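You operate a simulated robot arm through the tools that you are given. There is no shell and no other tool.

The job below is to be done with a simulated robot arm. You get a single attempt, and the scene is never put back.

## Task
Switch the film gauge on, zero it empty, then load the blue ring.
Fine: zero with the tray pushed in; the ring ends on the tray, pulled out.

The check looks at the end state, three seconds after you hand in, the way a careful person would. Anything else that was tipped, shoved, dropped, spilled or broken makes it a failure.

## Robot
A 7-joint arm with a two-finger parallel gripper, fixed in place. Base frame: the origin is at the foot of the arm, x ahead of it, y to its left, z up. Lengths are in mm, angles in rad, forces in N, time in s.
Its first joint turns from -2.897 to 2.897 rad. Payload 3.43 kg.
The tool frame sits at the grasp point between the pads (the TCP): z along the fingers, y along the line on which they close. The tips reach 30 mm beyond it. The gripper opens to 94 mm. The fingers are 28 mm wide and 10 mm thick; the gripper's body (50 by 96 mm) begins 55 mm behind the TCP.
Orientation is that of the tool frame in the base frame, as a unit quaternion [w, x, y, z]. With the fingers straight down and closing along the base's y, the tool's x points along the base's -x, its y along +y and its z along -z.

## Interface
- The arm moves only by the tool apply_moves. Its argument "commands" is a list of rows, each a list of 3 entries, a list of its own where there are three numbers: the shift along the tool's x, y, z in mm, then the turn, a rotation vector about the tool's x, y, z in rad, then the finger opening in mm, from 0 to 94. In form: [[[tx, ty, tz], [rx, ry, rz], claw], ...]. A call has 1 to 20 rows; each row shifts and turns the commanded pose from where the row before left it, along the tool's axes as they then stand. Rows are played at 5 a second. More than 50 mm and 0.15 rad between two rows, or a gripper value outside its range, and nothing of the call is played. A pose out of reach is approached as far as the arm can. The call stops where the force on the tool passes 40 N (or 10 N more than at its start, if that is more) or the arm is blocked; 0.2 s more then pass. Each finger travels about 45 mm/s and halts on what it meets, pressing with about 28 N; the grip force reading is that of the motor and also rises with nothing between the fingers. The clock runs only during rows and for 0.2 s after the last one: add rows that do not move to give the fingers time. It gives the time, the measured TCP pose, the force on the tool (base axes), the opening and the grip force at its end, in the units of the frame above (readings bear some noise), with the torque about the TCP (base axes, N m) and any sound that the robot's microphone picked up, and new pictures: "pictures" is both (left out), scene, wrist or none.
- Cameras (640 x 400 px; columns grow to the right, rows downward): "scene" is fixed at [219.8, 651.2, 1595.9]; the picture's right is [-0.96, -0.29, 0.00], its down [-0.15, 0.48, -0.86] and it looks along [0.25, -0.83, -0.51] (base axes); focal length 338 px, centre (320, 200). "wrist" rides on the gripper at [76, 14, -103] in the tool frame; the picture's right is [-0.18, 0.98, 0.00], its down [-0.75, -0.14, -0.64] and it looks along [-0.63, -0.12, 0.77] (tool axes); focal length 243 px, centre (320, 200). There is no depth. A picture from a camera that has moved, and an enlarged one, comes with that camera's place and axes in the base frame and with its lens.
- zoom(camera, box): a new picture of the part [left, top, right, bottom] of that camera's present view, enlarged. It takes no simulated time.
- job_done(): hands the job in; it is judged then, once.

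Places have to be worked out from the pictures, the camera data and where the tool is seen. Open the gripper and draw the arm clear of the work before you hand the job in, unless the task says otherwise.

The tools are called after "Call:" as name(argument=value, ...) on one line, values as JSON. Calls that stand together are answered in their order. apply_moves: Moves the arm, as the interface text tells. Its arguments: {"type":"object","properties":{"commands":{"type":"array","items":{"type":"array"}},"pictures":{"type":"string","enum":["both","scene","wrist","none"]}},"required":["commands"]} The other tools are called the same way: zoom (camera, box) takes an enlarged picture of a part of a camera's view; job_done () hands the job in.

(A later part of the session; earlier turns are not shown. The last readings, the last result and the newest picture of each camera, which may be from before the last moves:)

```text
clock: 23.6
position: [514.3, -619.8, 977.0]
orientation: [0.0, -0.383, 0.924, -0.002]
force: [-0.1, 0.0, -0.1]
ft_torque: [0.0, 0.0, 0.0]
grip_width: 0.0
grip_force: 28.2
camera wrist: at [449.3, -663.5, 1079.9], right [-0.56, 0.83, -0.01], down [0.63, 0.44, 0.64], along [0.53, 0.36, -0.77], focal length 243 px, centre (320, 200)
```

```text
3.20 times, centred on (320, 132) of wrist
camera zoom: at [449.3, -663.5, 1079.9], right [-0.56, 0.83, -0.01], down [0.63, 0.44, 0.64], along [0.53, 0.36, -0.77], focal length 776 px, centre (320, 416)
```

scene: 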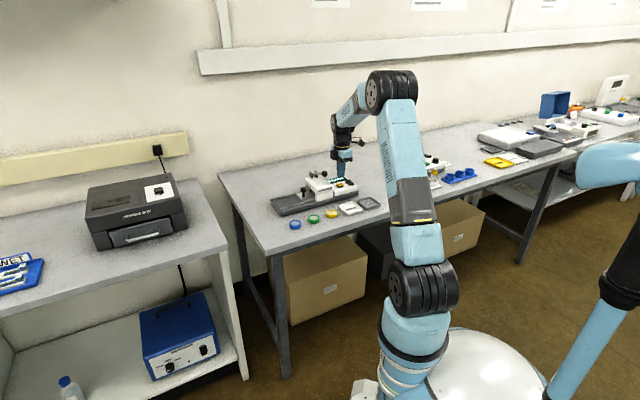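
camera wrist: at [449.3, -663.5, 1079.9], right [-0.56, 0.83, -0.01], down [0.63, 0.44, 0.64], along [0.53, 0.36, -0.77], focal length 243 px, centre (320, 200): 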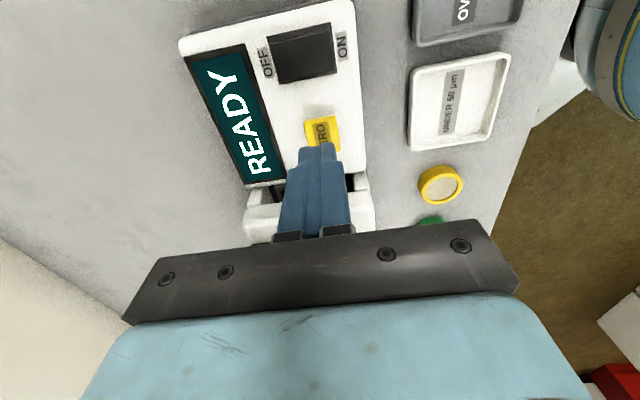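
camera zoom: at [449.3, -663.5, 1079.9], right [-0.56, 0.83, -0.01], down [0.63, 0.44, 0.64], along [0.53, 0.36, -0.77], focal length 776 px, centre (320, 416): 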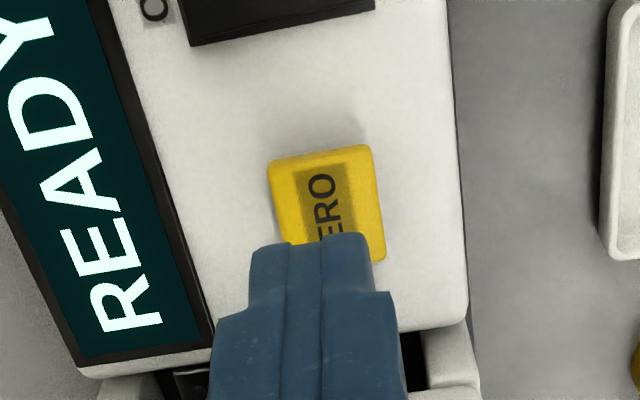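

The point below the fingertips falls on the centre of the ZERO button. I go down in small steps to press it.

Call:
apply_moves(commands=[[[-1, 1, 20], [0, 0, 0], 0], [[0, 0, 10], [0, 0, 0], 0], [[0, 0, 3], [0, 0, 0], 0], [[0, 0, 2], [0, 0, 0], 0], [[0, 0, 2], [0, 0, 0], 0], [[0, 0, 2], [0, 0, 0], 0]])

Call:
zoom(camera="scene", box=[290, 150, 370, 210])

```text
clock: 25.0
position: [514.1, -617.3, 939.1]
orientation: [0.0, -0.383, 0.924, -0.002]
force: [-1.4, -0.9, 3.9]
ft_torque: [0.01, 0.06, -0.04]
grip_width: 0.0
grip_force: 28.1
heard: click
camera wrist: at [451.2, -660.8, 1041.2], right [-0.56, 0.83, -0.01], down [0.63, 0.44, 0.64], along [0.53, 0.36, -0.77], focal length 243 px, centre (320, 200)
```

scene: 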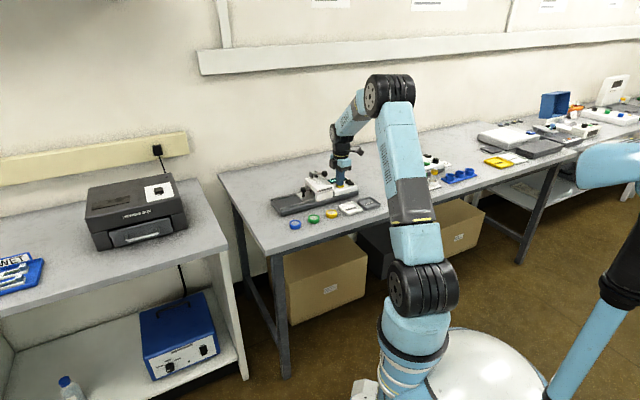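
wrist: 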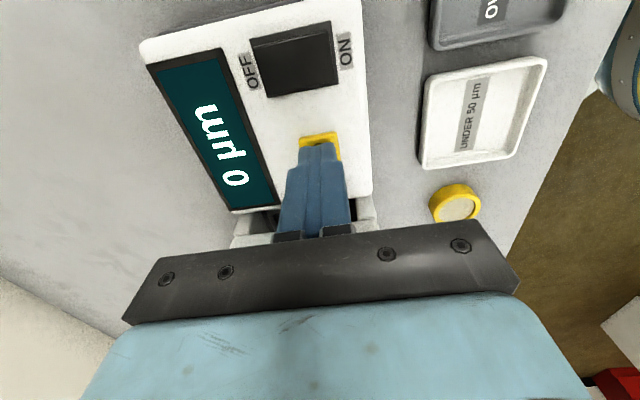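

```text
6.67 times, centred on (330, 180) of scene
camera zoom: at [219.8, 651.2, 1595.9], right [-0.96, -0.29, 0.0], down [-0.15, 0.48, -0.86], along [0.25, -0.83, -0.51], focal length 2255 px, centre (253, 333)
```

zoom: 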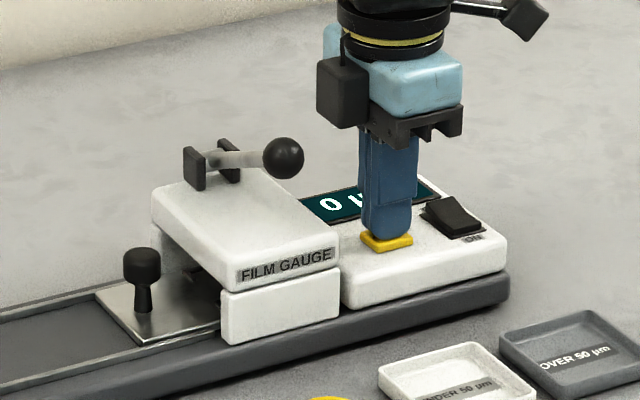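

There was a click and the display shows "0 µm". I lift off and go back above the knob with the fingers opened.

Call:
apply_moves(commands=[[[0, 0, -20], [0, 0, 0], 0], [[0, 0, -45], [0, 0, 0], 0], [[0, 0, -45], [0, 0, 0], 0], [[-42, -6.5, 0], [0, 0, 0], 20], [[-42, -6.5, 0], [0, 0, 0], 40], [[-42, -6.5, 0], [0, 0, 0], 45], [[-41.5, -6.3, 0], [0, 0, 0], 45], [[0, 0, 0], [0, 0, 0], 45], [[0, 0, 0], [0, 0, 0], 45]])

Call:
zoom(camera="scene", box=[265, 155, 369, 220])

Call:
zoom(camera="wrist", box=[200, 0, 440, 150])

```text
clock: 27.0
position: [651.8, -514.3, 1046.7]
orientation: [0.0, -0.382, 0.924, -0.003]
force: [-0.1, 0.4, -1.4]
ft_torque: [0.02, -0.02, -0.01]
grip_width: 45.1
grip_force: 0.0
camera wrist: at [587.6, -558.5, 1148.9], right [-0.56, 0.83, -0.01], down [0.63, 0.44, 0.64], along [0.53, 0.36, -0.77], focal length 243 px, centre (320, 200)
```

scene: 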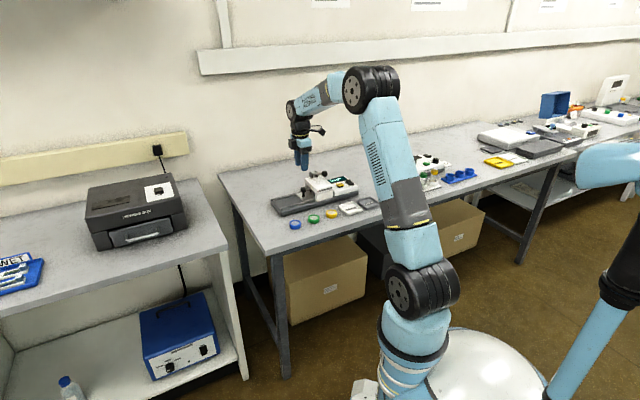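
wrist: 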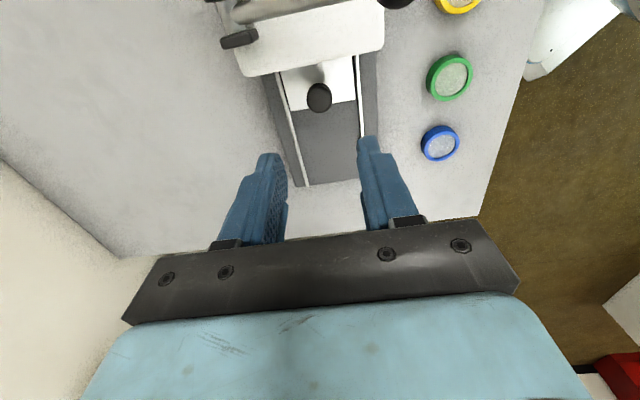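

```text
6.15 times, centred on (317, 188) of scene
camera zoom: at [219.8, 651.2, 1595.9], right [-0.96, -0.29, 0.0], down [-0.15, 0.48, -0.86], along [0.25, -0.83, -0.51], focal length 2082 px, centre (338, 277)
```

zoom: 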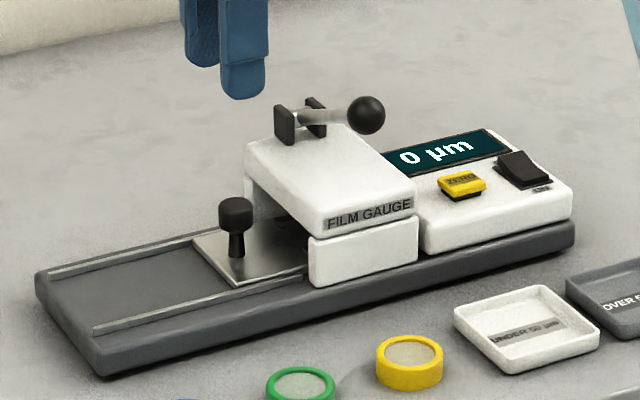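

```text
2.67 times, centred on (320, 75) of wrist
camera zoom: at [587.6, -558.5, 1148.9], right [-0.56, 0.83, -0.01], down [0.63, 0.44, 0.64], along [0.53, 0.36, -0.77], focal length 647 px, centre (320, 533)
```

zoom: 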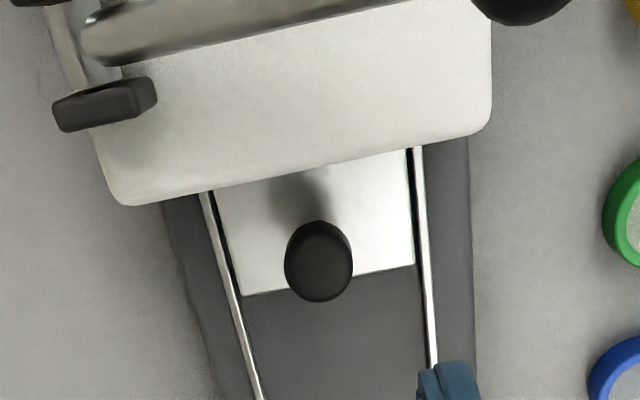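

The zero holds at 0 µm. I go down again to straddle the knob and grip it.

Call:
apply_moves(commands=[[[2, 0.5, 30], [0, 0, 0], 45], [[0, 0, 40], [0, 0, 0], 45], [[0, 0, 30], [0, 0, 0], 45], [[0, 0, 15], [0, 0, 0], 45], [[0, 0, 5.5], [0, 0, 0], 45], [[0, 0, 0], [0, 0, 0], 30], [[0, 0, 0], [0, 0, 0], 15], [[0, 0, 0], [0, 0, 0], 15], [[0, 0, 0], [0, 0, 0], 15], [[0, 0, 0], [0, 0, 0], 15]])

Call:
zoom(camera="wrist", box=[220, 60, 420, 220])

```text
clock: 29.2
position: [650.7, -515.9, 925.6]
orientation: [0.0, -0.382, 0.924, -0.002]
force: [-10.8, 10.8, -6.1]
ft_torque: [0.23, 0.16, -0.03]
grip_width: 23.7
grip_force: 45.2
camera wrist: at [586.4, -560.3, 1028.3], right [-0.56, 0.83, 0.0], down [0.63, 0.43, 0.64], along [0.53, 0.36, -0.77], focal length 243 px, centre (320, 200)
```

scene: 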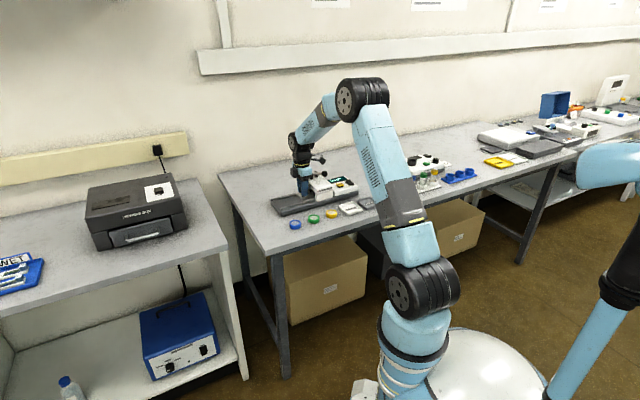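
wrist: 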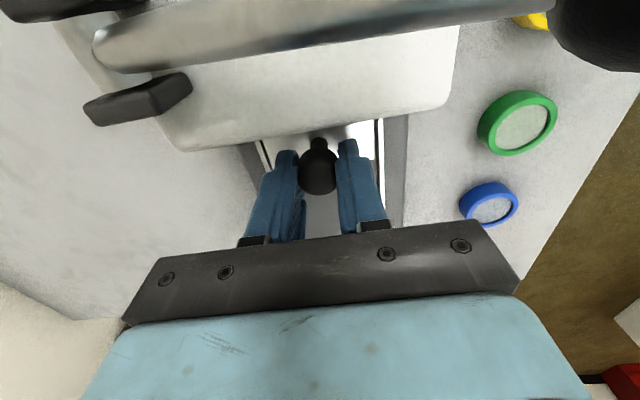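

```text
2.50 times, centred on (320, 140) of wrist
camera zoom: at [586.4, -560.3, 1028.3], right [-0.56, 0.83, 0.0], down [0.63, 0.43, 0.64], along [0.53, 0.36, -0.77], focal length 606 px, centre (320, 350)
```

zoom: 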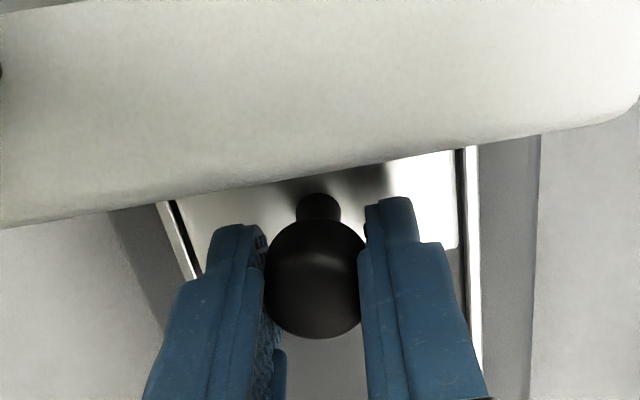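

The knob is held again, with about 15 N of side load. I correct 1.3 mm toward +y and pull the tray out along tool -x.

Call:
apply_moves(commands=[[[0, 1.3, 0], [0, 0, 0], 15], [[-5, 0, 0], [0, 0, 0], 15], [[-10, 0, 0], [0, 0, 0], 15], [[-10, 0, 0], [0, 0, 0], 15], [[-10, 0, 0], [0, 0, 0], 15], [[-10, 0, 0], [0, 0, 0], 15], [[0, 0, 0], [0, 0, 0], 15]], pictures="wrist")

```text
clock: 30.8
position: [682.9, -484.8, 926.9]
orientation: [0.0, -0.382, 0.924, -0.002]
force: [-1.8, 2.2, -22.0]
ft_torque: [0.01, 0.09, 0.0]
grip_width: 23.4
grip_force: 45.4
camera wrist: at [617.8, -529.0, 1028.4], right [-0.56, 0.83, 0.0], down [0.63, 0.43, 0.64], along [0.53, 0.36, -0.77], focal length 243 px, centre (320, 200)
```

wrist: 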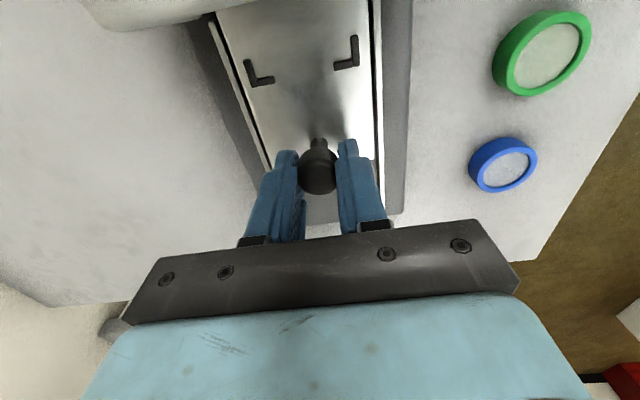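

The tray is following, but a 22 N downward pull shows the tool drifting slightly upward. I correct down 1.3 mm and carry on.

Call:
apply_moves(commands=[[[0, 0, 1.3], [0, 0, 0], 15], [[-10, 0, 0.2], [0, 0, 0], 15], [[-10, 0, 0.2], [0, 0, 0], 15], [[-10, 0, 0.2], [0, 0, 0], 15], [[-10, 0, 0.2], [0, 0, 0], 15], [[0, 0, 0], [0, 0, 0], 15]])

Call:
zoom(camera="scene", box=[255, 165, 335, 215])

```text
clock: 32.2
position: [710.3, -455.9, 926.9]
orientation: [0.0, -0.382, 0.924, -0.003]
force: [-6.5, 7.6, 8.7]
ft_torque: [-0.08, 0.39, 0.07]
grip_width: 23.7
grip_force: 45.1
camera wrist: at [645.9, -500.2, 1028.4], right [-0.56, 0.83, -0.01], down [0.63, 0.44, 0.64], along [0.53, 0.36, -0.77], focal length 243 px, centre (320, 200)
```

scene: 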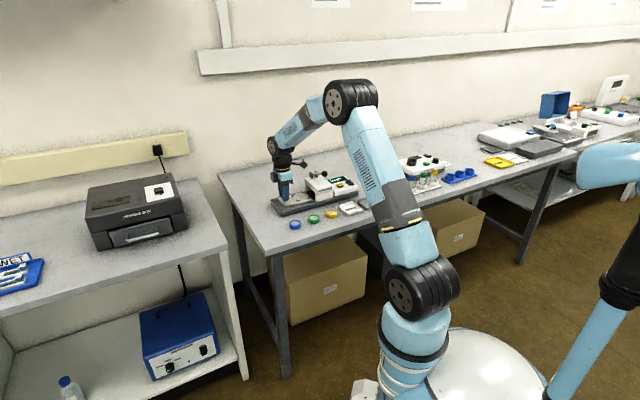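
wrist: 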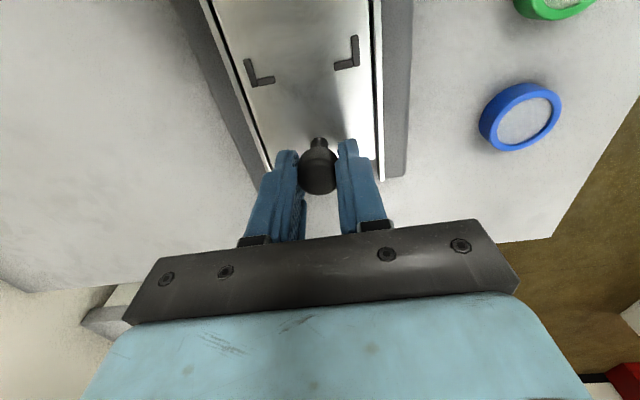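

```text
8.00 times, centred on (295, 190) of scene
camera zoom: at [219.8, 651.2, 1595.9], right [-0.96, -0.29, 0.0], down [-0.15, 0.48, -0.86], along [0.25, -0.83, -0.51], focal length 2706 px, centre (520, 280)
```

zoom: 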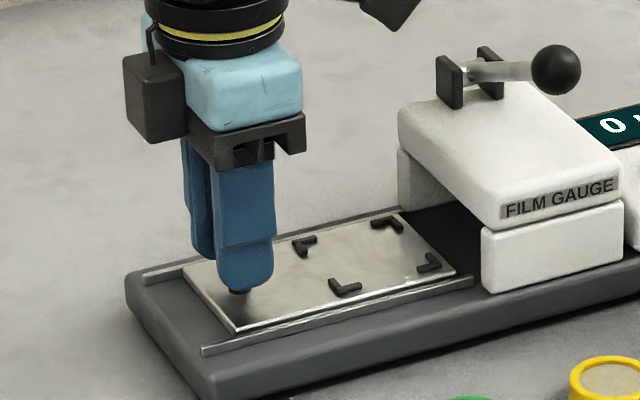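

About 10 mm is left to the tray's original position. I correct sideways a little and pull out until its outer stop.

Call:
apply_moves(commands=[[[0, 0.8, 0], [0, 0, 0], 15], [[-4, 0, 0], [0, 0, 0], 15], [[-4, 0, 0], [0, 0, 0], 15], [[-2, 0, 0], [0, 0, 0], 15], [[-1.5, 0, 0], [0, 0, 0], 15], [[0, 0, 0], [0, 0, 0], 15]])

Call:
zoom(camera="scene", box=[255, 165, 335, 215])

```text
clock: 33.6
position: [718.3, -449.0, 926.0]
orientation: [0.002, -0.382, 0.924, -0.004]
force: [14.3, -16.9, 25.7]
ft_torque: [-0.23, -0.37, 0.04]
grip_width: 23.7
grip_force: 45.3
camera wrist: at [653.0, -492.6, 1028.3], right [-0.56, 0.83, -0.01], down [0.63, 0.44, 0.64], along [0.53, 0.36, -0.77], focal length 243 px, centre (320, 200)
```

scene: 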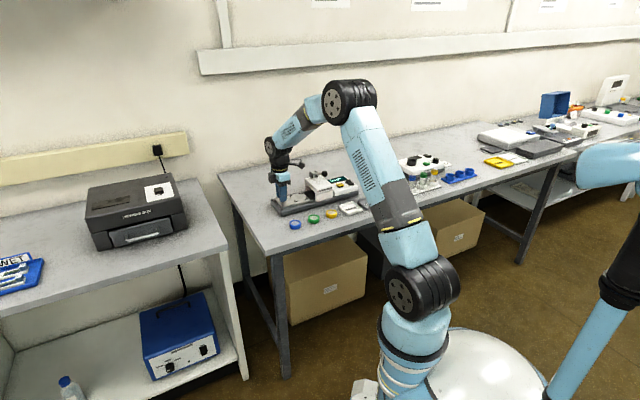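
wrist: 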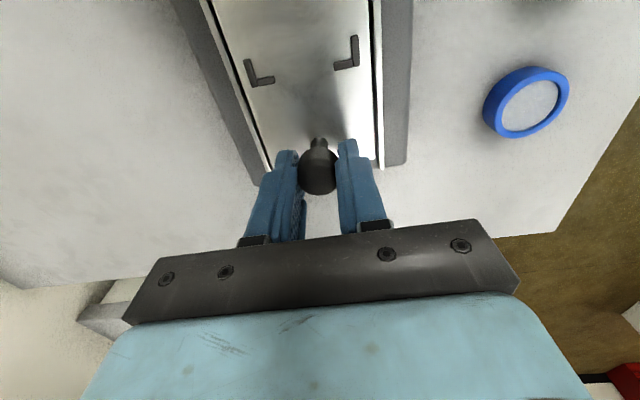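

```text
8.00 times, centred on (295, 190) of scene
camera zoom: at [219.8, 651.2, 1595.9], right [-0.96, -0.29, 0.0], down [-0.15, 0.48, -0.86], along [0.25, -0.83, -0.51], focal length 2706 px, centre (520, 280)
```

zoom: 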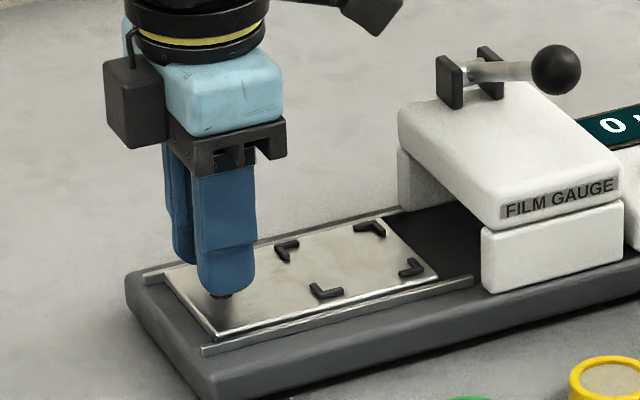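

The tray is back at its starting position, fully out. I relax the side and down loads, release the knob, and lift clear.

Call:
apply_moves(commands=[[[0.5, -1, -1.5], [0, 0, 0], 15], [[0, 0, 0], [0, 0, 0], 30], [[0, 0, 0], [0, 0, 0], 45], [[0, 0, 0], [0, 0, 0], 45], [[0, 0, -30], [0, 0, 0], 45], [[0, 0, -40], [0, 0, 0], 60], [[0, 0, -40], [0, 0, 0], 70], [[0, 0, 0], [0, 0, 0], 75], [[0, 0, 0], [0, 0, 0], 75]])

Call:
zoom(camera="scene", box=[265, 165, 369, 230])

Call:
zoom(camera="wrist", box=[200, 0, 440, 150])

```text
clock: 35.6
position: [718.7, -449.4, 1036.2]
orientation: [0.0, -0.381, 0.925, -0.003]
force: [0.0, 0.6, 0.0]
ft_torque: [-0.02, -0.01, 0.0]
grip_width: 75.0
grip_force: 0.1
camera wrist: at [654.1, -494.0, 1139.4], right [-0.56, 0.83, -0.01], down [0.63, 0.44, 0.64], along [0.53, 0.36, -0.77], focal length 243 px, centre (320, 200)
```

scene: 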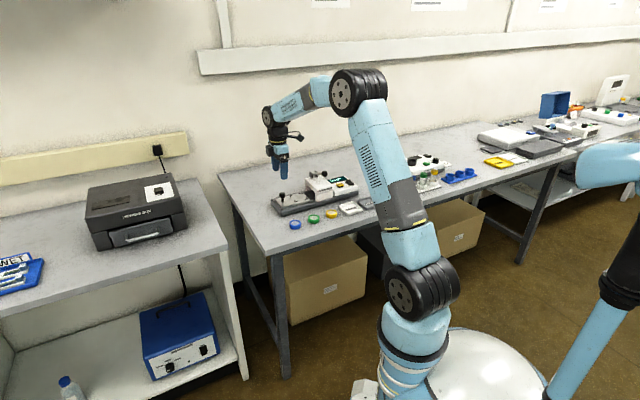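
wrist: 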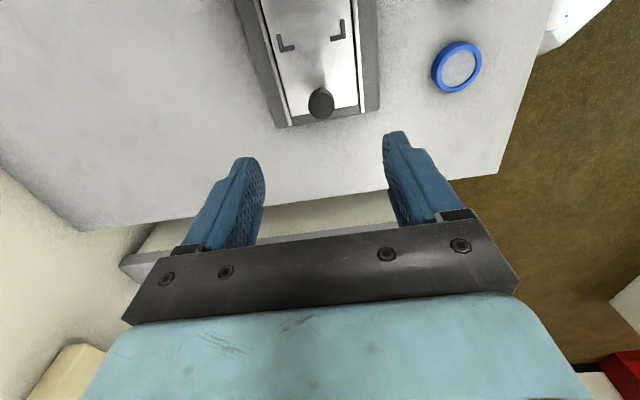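

```text
6.15 times, centred on (317, 198) of scene
camera zoom: at [219.8, 651.2, 1595.9], right [-0.96, -0.29, 0.0], down [-0.15, 0.48, -0.86], along [0.25, -0.83, -0.51], focal length 2082 px, centre (338, 215)
```

zoom: 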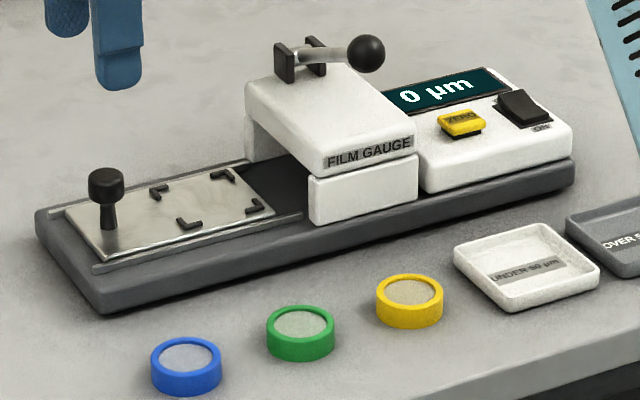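

```text
2.67 times, centred on (320, 75) of wrist
camera zoom: at [654.1, -494.0, 1139.4], right [-0.56, 0.83, -0.01], down [0.63, 0.44, 0.64], along [0.53, 0.36, -0.77], focal length 647 px, centre (320, 533)
```

zoom: 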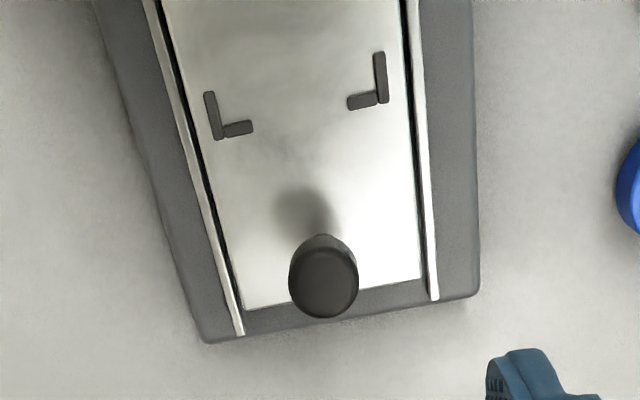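

The display stays at 0 µm and the tray is out, with its marks' centre near (665,-500). I move above the blue ring near (620,-345) and come partway down.

Call:
apply_moves(commands=[[[-1, 36, 0], [0, 0, 0], 75], [[-1, 36, 0], [0, 0, 0], 75], [[-1, 36, 0], [0, 0, 0], 75], [[-1, 36.5, 0], [0, 0, 0], 75], [[0, 0, 40], [0, 0, 0], 75], [[0, 0, 40], [0, 0, 0], 75], [[0, 0, 30], [0, 0, 0], 75], [[0, 0, 0], [0, 0, 0], 75]])

Call:
zoom(camera="scene", box=[265, 175, 369, 240])

Call:
zoom(camera="wrist", box=[200, 50, 440, 200])

```text
clock: 37.4
position: [617.7, -344.7, 924.4]
orientation: [0.0, -0.382, 0.924, -0.004]
force: [-0.1, -0.4, -0.2]
ft_torque: [0.0, 0.02, 0.02]
grip_width: 75.0
grip_force: 0.0
camera wrist: at [553.7, -388.2, 1027.4], right [-0.56, 0.83, -0.01], down [0.63, 0.44, 0.64], along [0.53, 0.36, -0.77], focal length 243 px, centre (320, 200)
```

scene: 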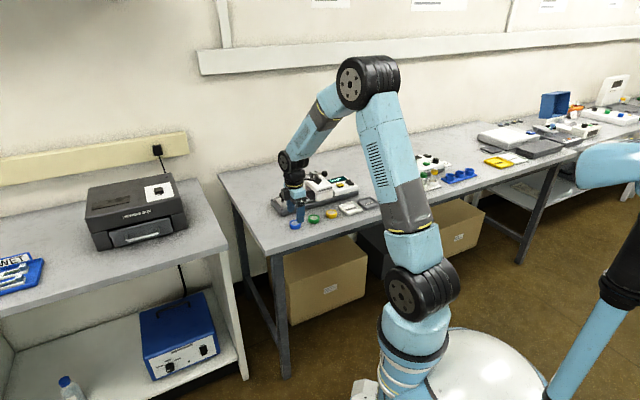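
wrist: 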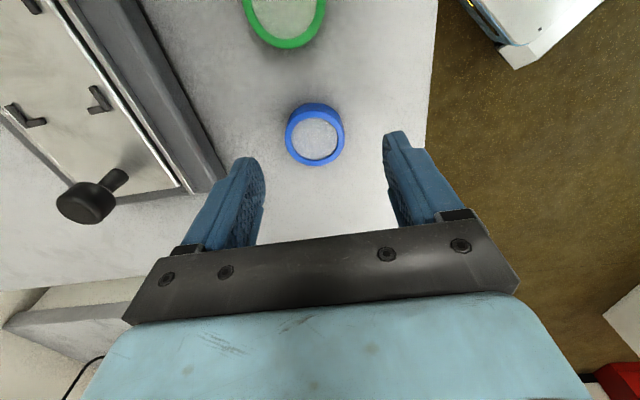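

```text
6.15 times, centred on (317, 208) of scene
camera zoom: at [219.8, 651.2, 1595.9], right [-0.96, -0.29, 0.0], down [-0.15, 0.48, -0.86], along [0.25, -0.83, -0.51], focal length 2082 px, centre (338, 154)
```

zoom: 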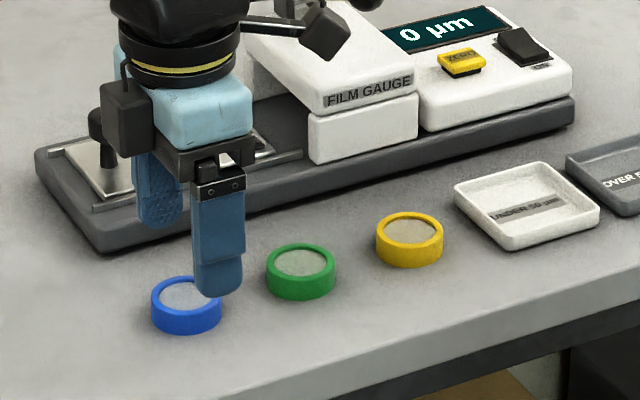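

```text
2.67 times, centred on (320, 125) of wrist
camera zoom: at [553.7, -388.2, 1027.4], right [-0.56, 0.83, -0.01], down [0.63, 0.44, 0.64], along [0.53, 0.36, -0.77], focal length 647 px, centre (320, 400)
```

zoom: 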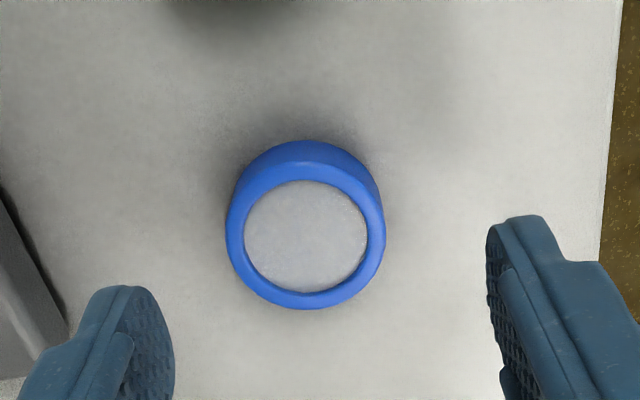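

The ring's centre is about 4 mm toward tool -x and 5 mm toward -y from the tool axis. I correct that and go down to just above grasp height.

Call:
apply_moves(commands=[[[-4.5, -4.8, 0], [0, 0, 0], 75], [[0, 0, 20], [0, 0, 0], 75], [[0, 0, 15], [0, 0, 0], 75], [[0, 0, 5], [0, 0, 0], 75], [[0, 0, 0], [0, 0, 0], 75]])

Call:
zoom(camera="scene", box=[270, 190, 334, 240])

Call:
zoom(camera="wrist", box=[200, 70, 440, 220])

```text
clock: 38.6
position: [625.8, -344.4, 885.5]
orientation: [0.0, -0.383, 0.924, -0.003]
force: [-0.5, 0.2, 0.0]
ft_torque: [-0.02, 0.0, 0.03]
grip_width: 75.3
grip_force: 0.1
camera wrist: at [560.7, -388.6, 987.9], right [-0.56, 0.83, -0.01], down [0.63, 0.44, 0.64], along [0.53, 0.36, -0.77], focal length 243 px, centre (320, 200)
```

scene: 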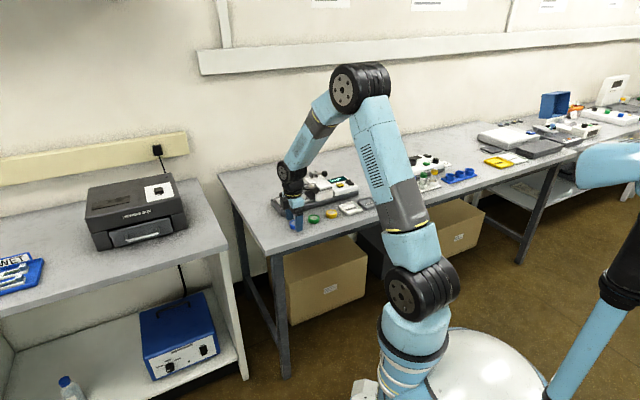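
wrist: 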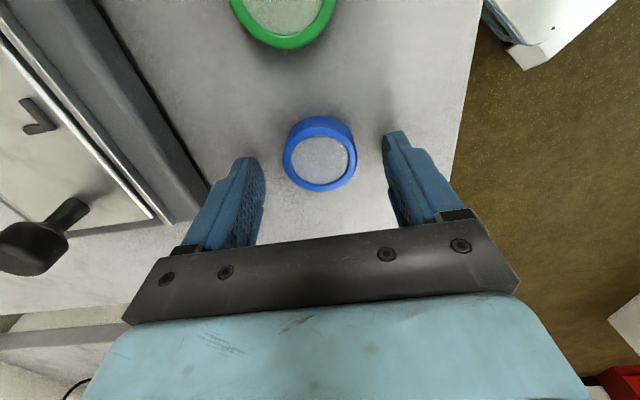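

```text
8.00 times, centred on (302, 215) of scene
camera zoom: at [219.8, 651.2, 1595.9], right [-0.96, -0.29, 0.0], down [-0.15, 0.48, -0.86], along [0.25, -0.83, -0.51], focal length 2706 px, centre (464, 80)
```

zoom: 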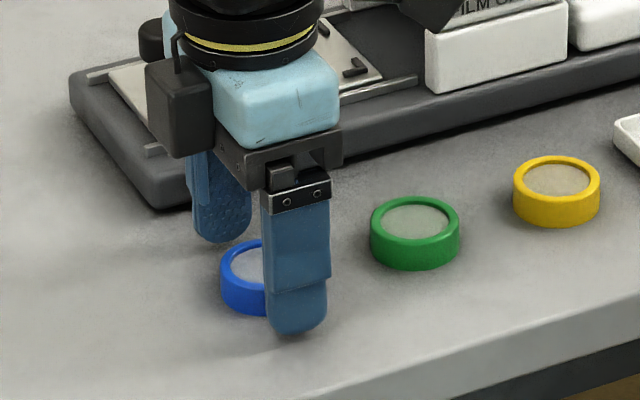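

```text
2.67 times, centred on (320, 145) of wrist
camera zoom: at [560.7, -388.6, 987.9], right [-0.56, 0.83, -0.01], down [0.63, 0.44, 0.64], along [0.53, 0.36, -0.77], focal length 647 px, centre (320, 347)
```

zoom: 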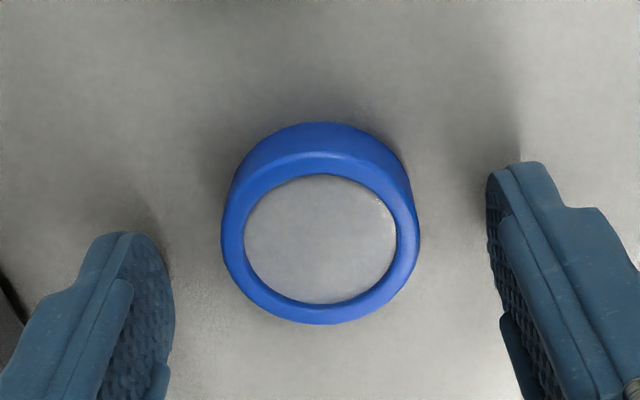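

The ring is centred between the fingers. I go down about 8 mm in small steps, watching the force, and then close on its rim.

Call:
apply_moves(commands=[[[0, 0, 3], [0, 0, 0], 75], [[0, 0, 3], [0, 0, 0], 75], [[0, 0, 2], [0, 0, 0], 75], [[0, 0, 0], [0, 0, 0], 75]], pictures="wrist")

Call:
zoom(camera="scene", box=[270, 190, 334, 240])

```text
clock: 39.7
position: [625.4, -345.4, 879.9]
orientation: [0.0, -0.382, 0.924, -0.005]
force: [-3.0, 0.4, 7.9]
ft_torque: [0.36, 0.29, 0.07]
grip_width: 76.5
grip_force: 1.4
stopped in row 4: the force on the tool passed its limit at 41 N (the readings are from after the stop); the commanded pose is now the measured one
camera wrist: at [561.0, -388.4, 982.8], right [-0.56, 0.83, -0.01], down [0.63, 0.44, 0.64], along [0.53, 0.36, -0.77], focal length 243 px, centre (320, 200)
```

wrist: 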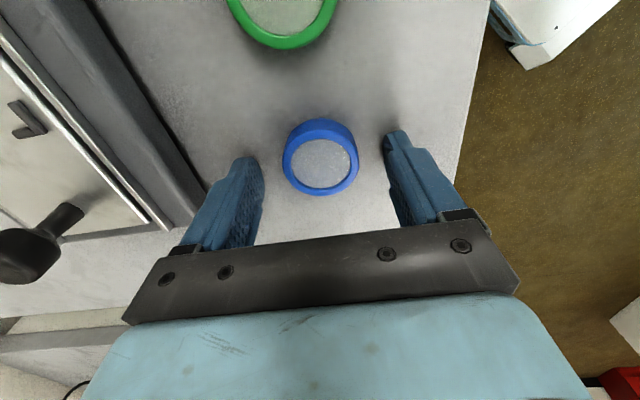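

```text
8.00 times, centred on (302, 215) of scene
camera zoom: at [219.8, 651.2, 1595.9], right [-0.96, -0.29, 0.0], down [-0.15, 0.48, -0.86], along [0.25, -0.83, -0.51], focal length 2706 px, centre (464, 80)
```

zoom: 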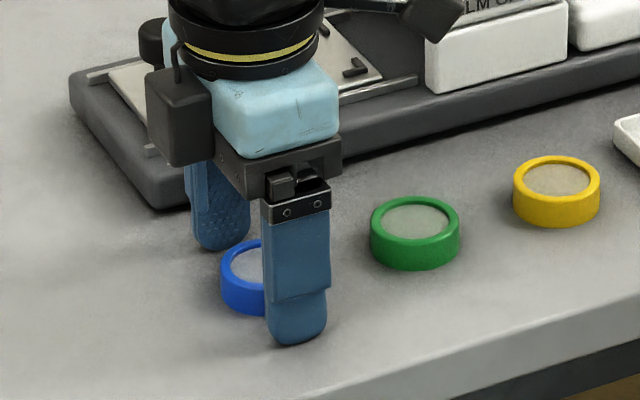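

The tips touched the table at TCP 880, so the table is at z≈850, about 8 mm higher than I estimated, and the ring's true centre is about 6 mm toward tool +x. I raise 5 mm, shift and re-check.

Call:
apply_moves(commands=[[[0, 0, -6], [0, 0, 0], 75], [[5.5, 0.5, 0], [0, 0, 0], 75], [[0, 0, 0], [0, 0, 0], 75]], pictures="wrist")

Call:
zoom(camera="wrist", box=[200, 70, 440, 220])

Call:
zoom(camera="scene", box=[270, 190, 334, 240])

```text
clock: 40.5
position: [622.3, -348.3, 885.9]
orientation: [0.0, -0.382, 0.924, -0.005]
force: [-0.7, -0.1, 0.0]
ft_torque: [0.02, -0.01, -0.02]
grip_width: 75.0
grip_force: 0.0
camera wrist: at [557.3, -392.2, 988.4], right [-0.56, 0.83, -0.01], down [0.63, 0.44, 0.64], along [0.53, 0.36, -0.77], focal length 243 px, centre (320, 200)
```

wrist: 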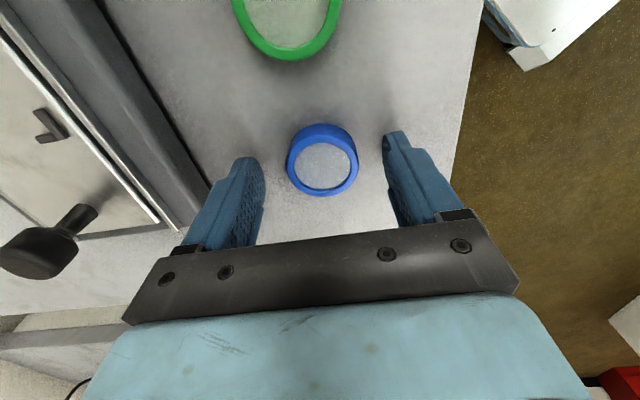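

```text
2.67 times, centred on (320, 145) of wrist
camera zoom: at [557.3, -392.2, 988.4], right [-0.56, 0.83, -0.01], down [0.63, 0.44, 0.64], along [0.53, 0.36, -0.77], focal length 647 px, centre (320, 347)
```

zoom: 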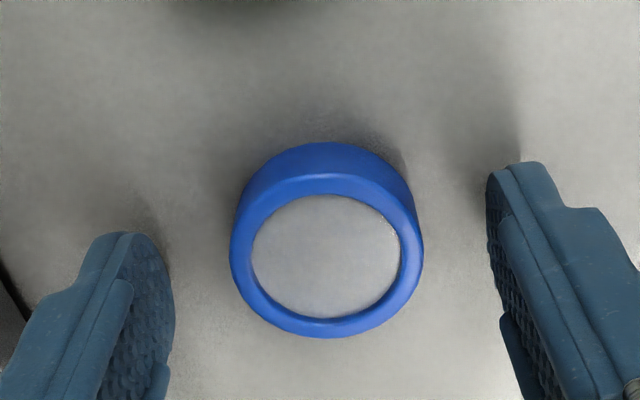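

```text
8.00 times, centred on (302, 215) of scene
camera zoom: at [219.8, 651.2, 1595.9], right [-0.96, -0.29, 0.0], down [-0.15, 0.48, -0.86], along [0.25, -0.83, -0.51], focal length 2706 px, centre (464, 80)
```

zoom: 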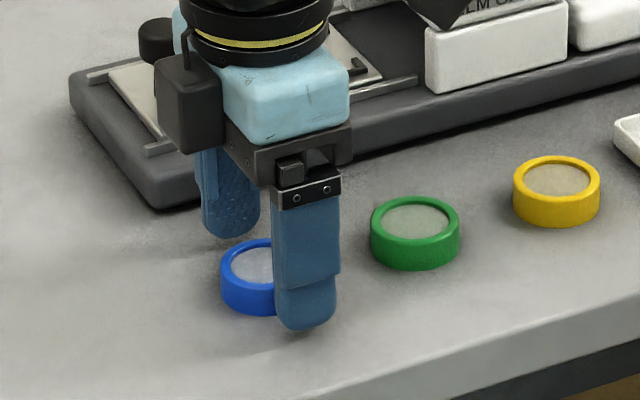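

The ring is now centred in the finger line. I nudge 1 mm and close gently.

Call:
apply_moves(commands=[[[1, 1.2, 0], [0, 0, 0], 75], [[0, 0, 0], [0, 0, 0], 62], [[0, 0, 0], [0, 0, 0], 54], [[0, 0, 0], [0, 0, 0], 49], [[0, 0, 0], [0, 0, 0], 45], [[0, 0, 0], [0, 0, 0], 41], [[0, 0, 0], [0, 0, 0], 38], [[0, 0, 0], [0, 0, 0], 38]], pictures="wrist")

Call:
zoom(camera="scene", box=[270, 190, 334, 240])

```text
clock: 42.3
position: [619.5, -347.1, 886.3]
orientation: [0.0, -0.382, 0.924, -0.005]
force: [0.1, 0.3, 0.0]
ft_torque: [-0.03, -0.02, 0.02]
grip_width: 42.1
grip_force: 28.4
camera wrist: at [555.8, -391.9, 988.5], right [-0.56, 0.83, -0.01], down [0.63, 0.44, 0.64], along [0.53, 0.36, -0.77], focal length 243 px, centre (320, 200)
```

wrist: 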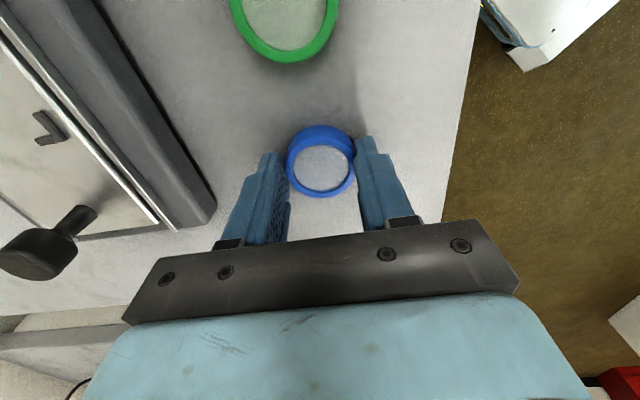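

```text
8.00 times, centred on (302, 215) of scene
camera zoom: at [219.8, 651.2, 1595.9], right [-0.96, -0.29, 0.0], down [-0.15, 0.48, -0.86], along [0.25, -0.83, -0.51], focal length 2706 px, centre (464, 80)
```

zoom: 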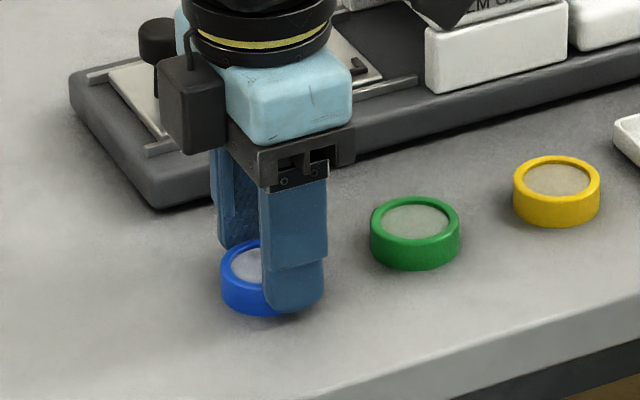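

The ring is held at 42.1 mm, and the tray plate should be near z 890. I lift the ring 100 mm and carry it over the tray marks near (665,-500).

Call:
apply_moves(commands=[[[0, 0, -10], [0, 0, 0], 38], [[0, 0, -30], [0, 0, 0], 38], [[0, 0, -30], [0, 0, 0], 38], [[0, 0, -30], [0, 0, 0], 38], [[19, -35.2, 0], [0, 0, 0], 38], [[19, -35.2, 0], [0, 0, 0], 38], [[19, -35.2, 0], [0, 0, 0], 38], [[18.8, -35.2, 0], [0, 0, 0], 38], [[0, 0, 0], [0, 0, 0], 38]])

Call:
zoom(camera="scene", box=[265, 155, 345, 215])

Call:
zoom(camera="wrist", box=[200, 50, 440, 200])

```text
clock: 44.3
position: [664.9, -499.7, 986.7]
orientation: [0.0, -0.382, 0.924, -0.004]
force: [-1.0, 0.6, -1.0]
ft_torque: [0.01, 0.01, -0.02]
grip_width: 42.4
grip_force: 28.1
camera wrist: at [600.7, -543.8, 1089.1], right [-0.56, 0.83, -0.01], down [0.63, 0.44, 0.64], along [0.53, 0.36, -0.77], focal length 243 px, centre (320, 200)
```

scene: 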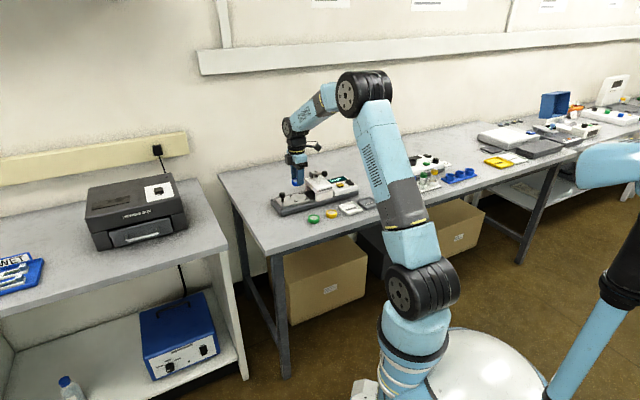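
wrist: 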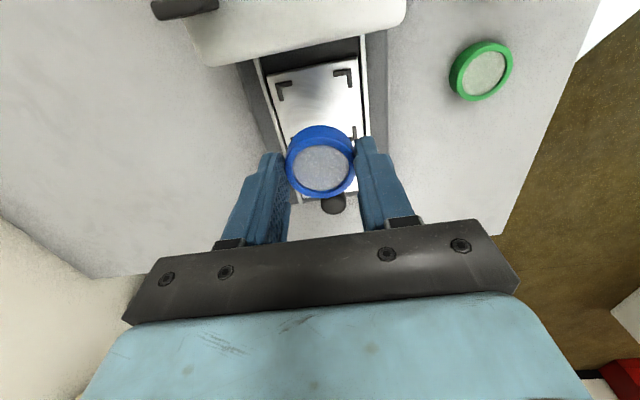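

```text
6.67 times, centred on (305, 185) of scene
camera zoom: at [219.8, 651.2, 1595.9], right [-0.96, -0.29, 0.0], down [-0.15, 0.48, -0.86], along [0.25, -0.83, -0.51], focal length 2255 px, centre (420, 300)
```

zoom: 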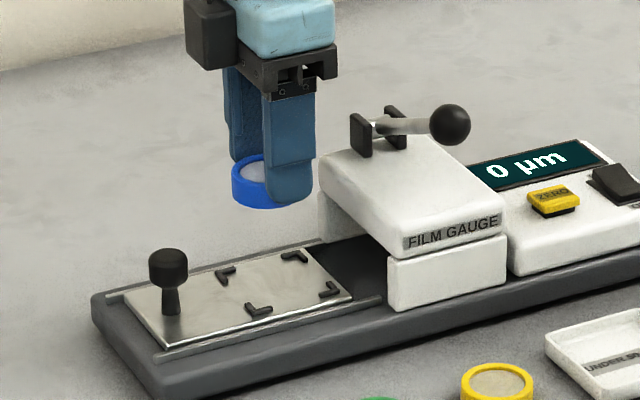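

```text
2.67 times, centred on (320, 125) of wrist
camera zoom: at [600.7, -543.8, 1089.1], right [-0.56, 0.83, -0.01], down [0.63, 0.44, 0.64], along [0.53, 0.36, -0.77], focal length 647 px, centre (320, 400)
```

zoom: 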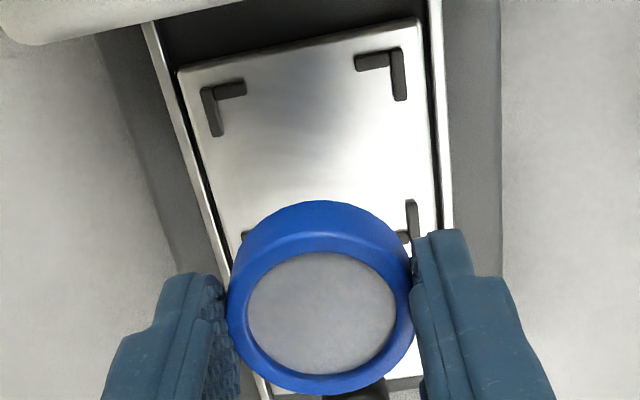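

The ring is over the tray, and by the corner marks it needs about 2.5 mm more toward tool +x. I shift and lower to about 15 mm above the plate for a check.

Call:
apply_moves(commands=[[[2.5, 0, 15], [0, 0, 0], 38], [[0, 0, 20], [0, 0, 0], 38], [[0, 0, 10], [0, 0, 0], 38], [[0, 0, 0], [0, 0, 0], 38]])

Call:
zoom(camera="scene", box=[265, 165, 329, 215])

Call:
zoom(camera="wrist", box=[220, 60, 420, 210])

```text
clock: 45.3
position: [664.4, -503.4, 942.7]
orientation: [0.001, -0.382, 0.924, -0.005]
force: [0.7, 0.8, -1.2]
ft_torque: [0.04, -0.03, 0.0]
grip_width: 42.2
grip_force: 28.1
camera wrist: at [599.7, -546.6, 1045.0], right [-0.56, 0.83, -0.01], down [0.63, 0.44, 0.64], along [0.53, 0.36, -0.77], focal length 243 px, centre (320, 200)
```

scene: 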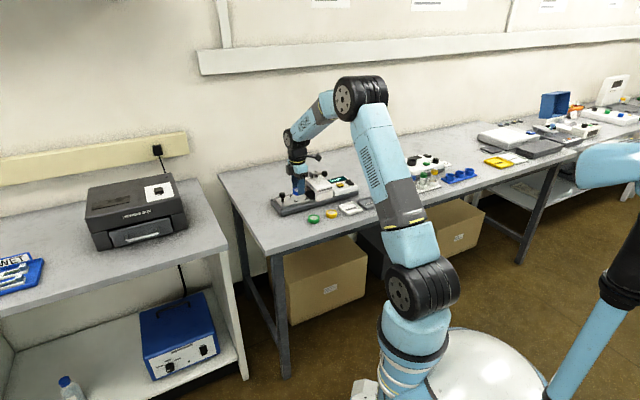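
wrist: 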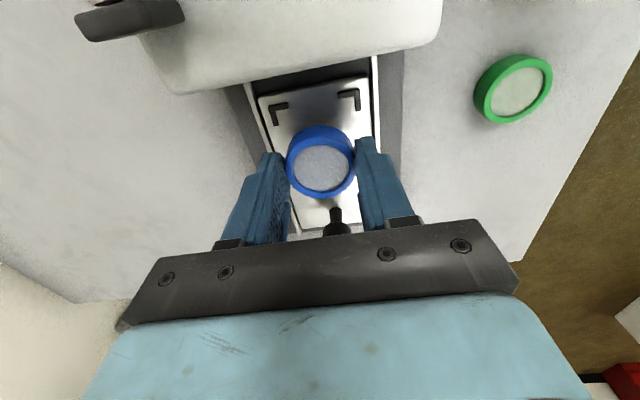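

```text
8.00 times, centred on (297, 190) of scene
camera zoom: at [219.8, 651.2, 1595.9], right [-0.96, -0.29, 0.0], down [-0.15, 0.48, -0.86], along [0.25, -0.83, -0.51], focal length 2706 px, centre (504, 280)
```

zoom: 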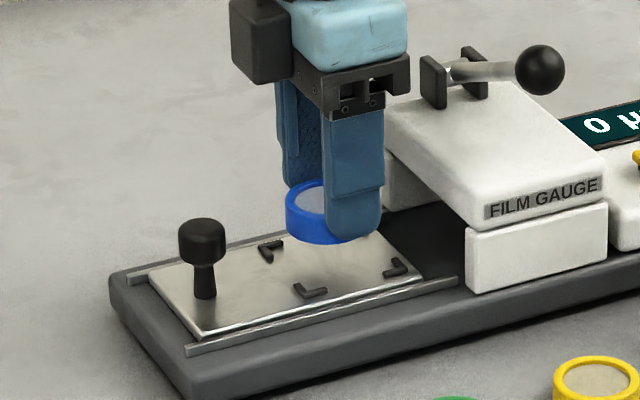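

```text
2.67 times, centred on (320, 135) of wrist
camera zoom: at [599.7, -546.6, 1045.0], right [-0.56, 0.83, -0.01], down [0.63, 0.44, 0.64], along [0.53, 0.36, -0.77], focal length 647 px, centre (320, 373)
```

zoom: 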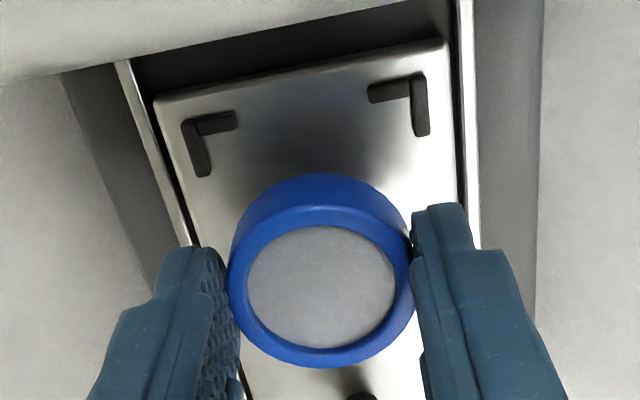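

By the corner marks the ring is within about 1 mm of centre. I make the small correction and lower toward the plate.

Call:
apply_moves(commands=[[[0.7, 0.5, 5], [0, 0, 0], 38], [[0, 0, 4], [0, 0, 0], 38], [[0, 0, 2], [0, 0, 0], 38], [[0, 0, 1], [0, 0, 0], 38], [[0, 0, 0], [0, 0, 0], 38]])

Call:
zoom(camera="scene", box=[265, 165, 329, 215])

Call:
zoom(camera="wrist", box=[220, 60, 420, 210])

```text
clock: 46.5
position: [663.3, -502.1, 929.1]
orientation: [0.001, -0.382, 0.924, -0.004]
force: [-1.0, -0.3, -0.8]
ft_torque: [0.0, -0.03, 0.0]
grip_width: 42.3
grip_force: 27.9
camera wrist: at [599.4, -546.3, 1032.4], right [-0.56, 0.83, -0.01], down [0.63, 0.44, 0.64], along [0.53, 0.36, -0.77], focal length 243 px, centre (320, 200)
```

scene: 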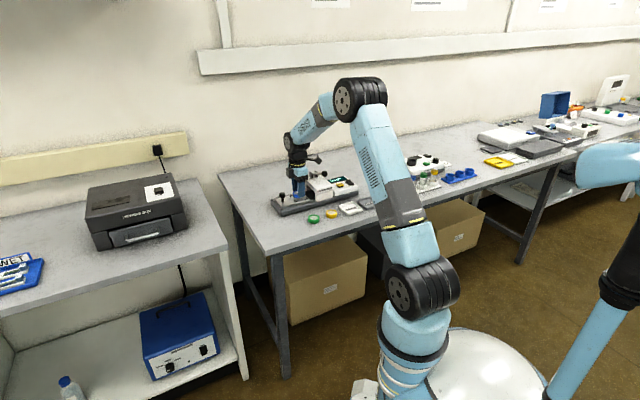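
wrist: 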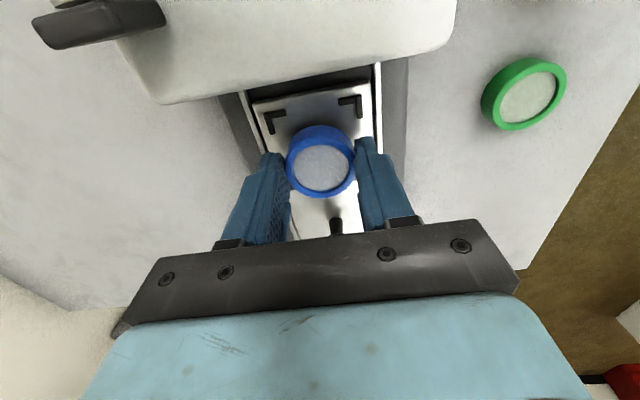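

```text
8.00 times, centred on (297, 190) of scene
camera zoom: at [219.8, 651.2, 1595.9], right [-0.96, -0.29, 0.0], down [-0.15, 0.48, -0.86], along [0.25, -0.83, -0.51], focal length 2706 px, centre (504, 280)
```

zoom: 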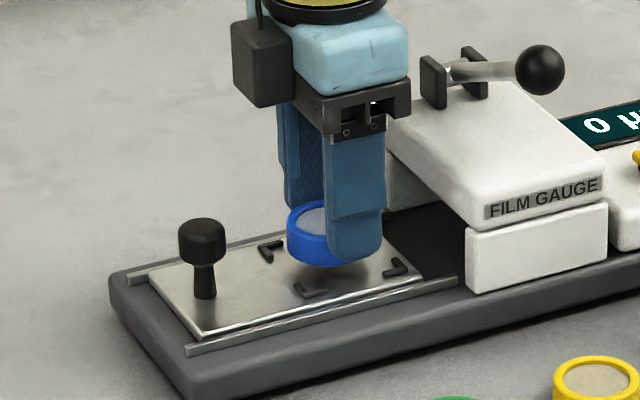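

```text
2.67 times, centred on (320, 135) of wrist
camera zoom: at [599.4, -546.3, 1032.4], right [-0.56, 0.83, -0.01], down [0.63, 0.44, 0.64], along [0.53, 0.36, -0.77], focal length 647 px, centre (320, 373)
```

zoom: 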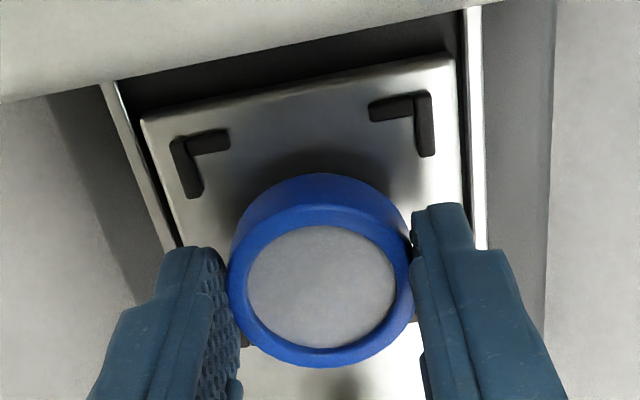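

There is still a small gap under the ring. I keep lowering in 1.5 mm steps until contact is felt.

Call:
apply_moves(commands=[[[0.8, 0.5, 1], [0, 0, 0], 38], [[0, 0, 1.5], [0, 0, 0], 38], [[0, 0, 1], [0, 0, 0], 38], [[0, 0, 0], [0, 0, 0], 38]], pictures="none")

Call:
zoom(camera="scene", box=[265, 165, 329, 215])

```text
clock: 47.5
position: [663.1, -503.2, 926.6]
orientation: [0.001, -0.382, 0.924, -0.004]
force: [-0.4, -0.5, -0.1]
ft_torque: [0.01, 0.01, -0.02]
grip_width: 42.1
grip_force: 27.9
```

```text
8.00 times, centred on (297, 190) of scene
camera zoom: at [219.8, 651.2, 1595.9], right [-0.96, -0.29, 0.0], down [-0.15, 0.48, -0.86], along [0.25, -0.83, -0.51], focal length 2706 px, centre (504, 280)
```

zoom: 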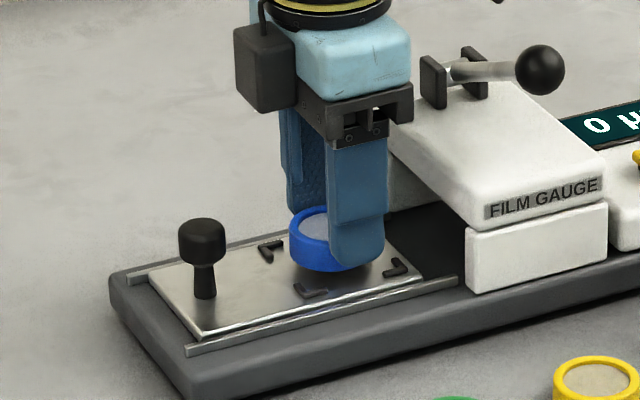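

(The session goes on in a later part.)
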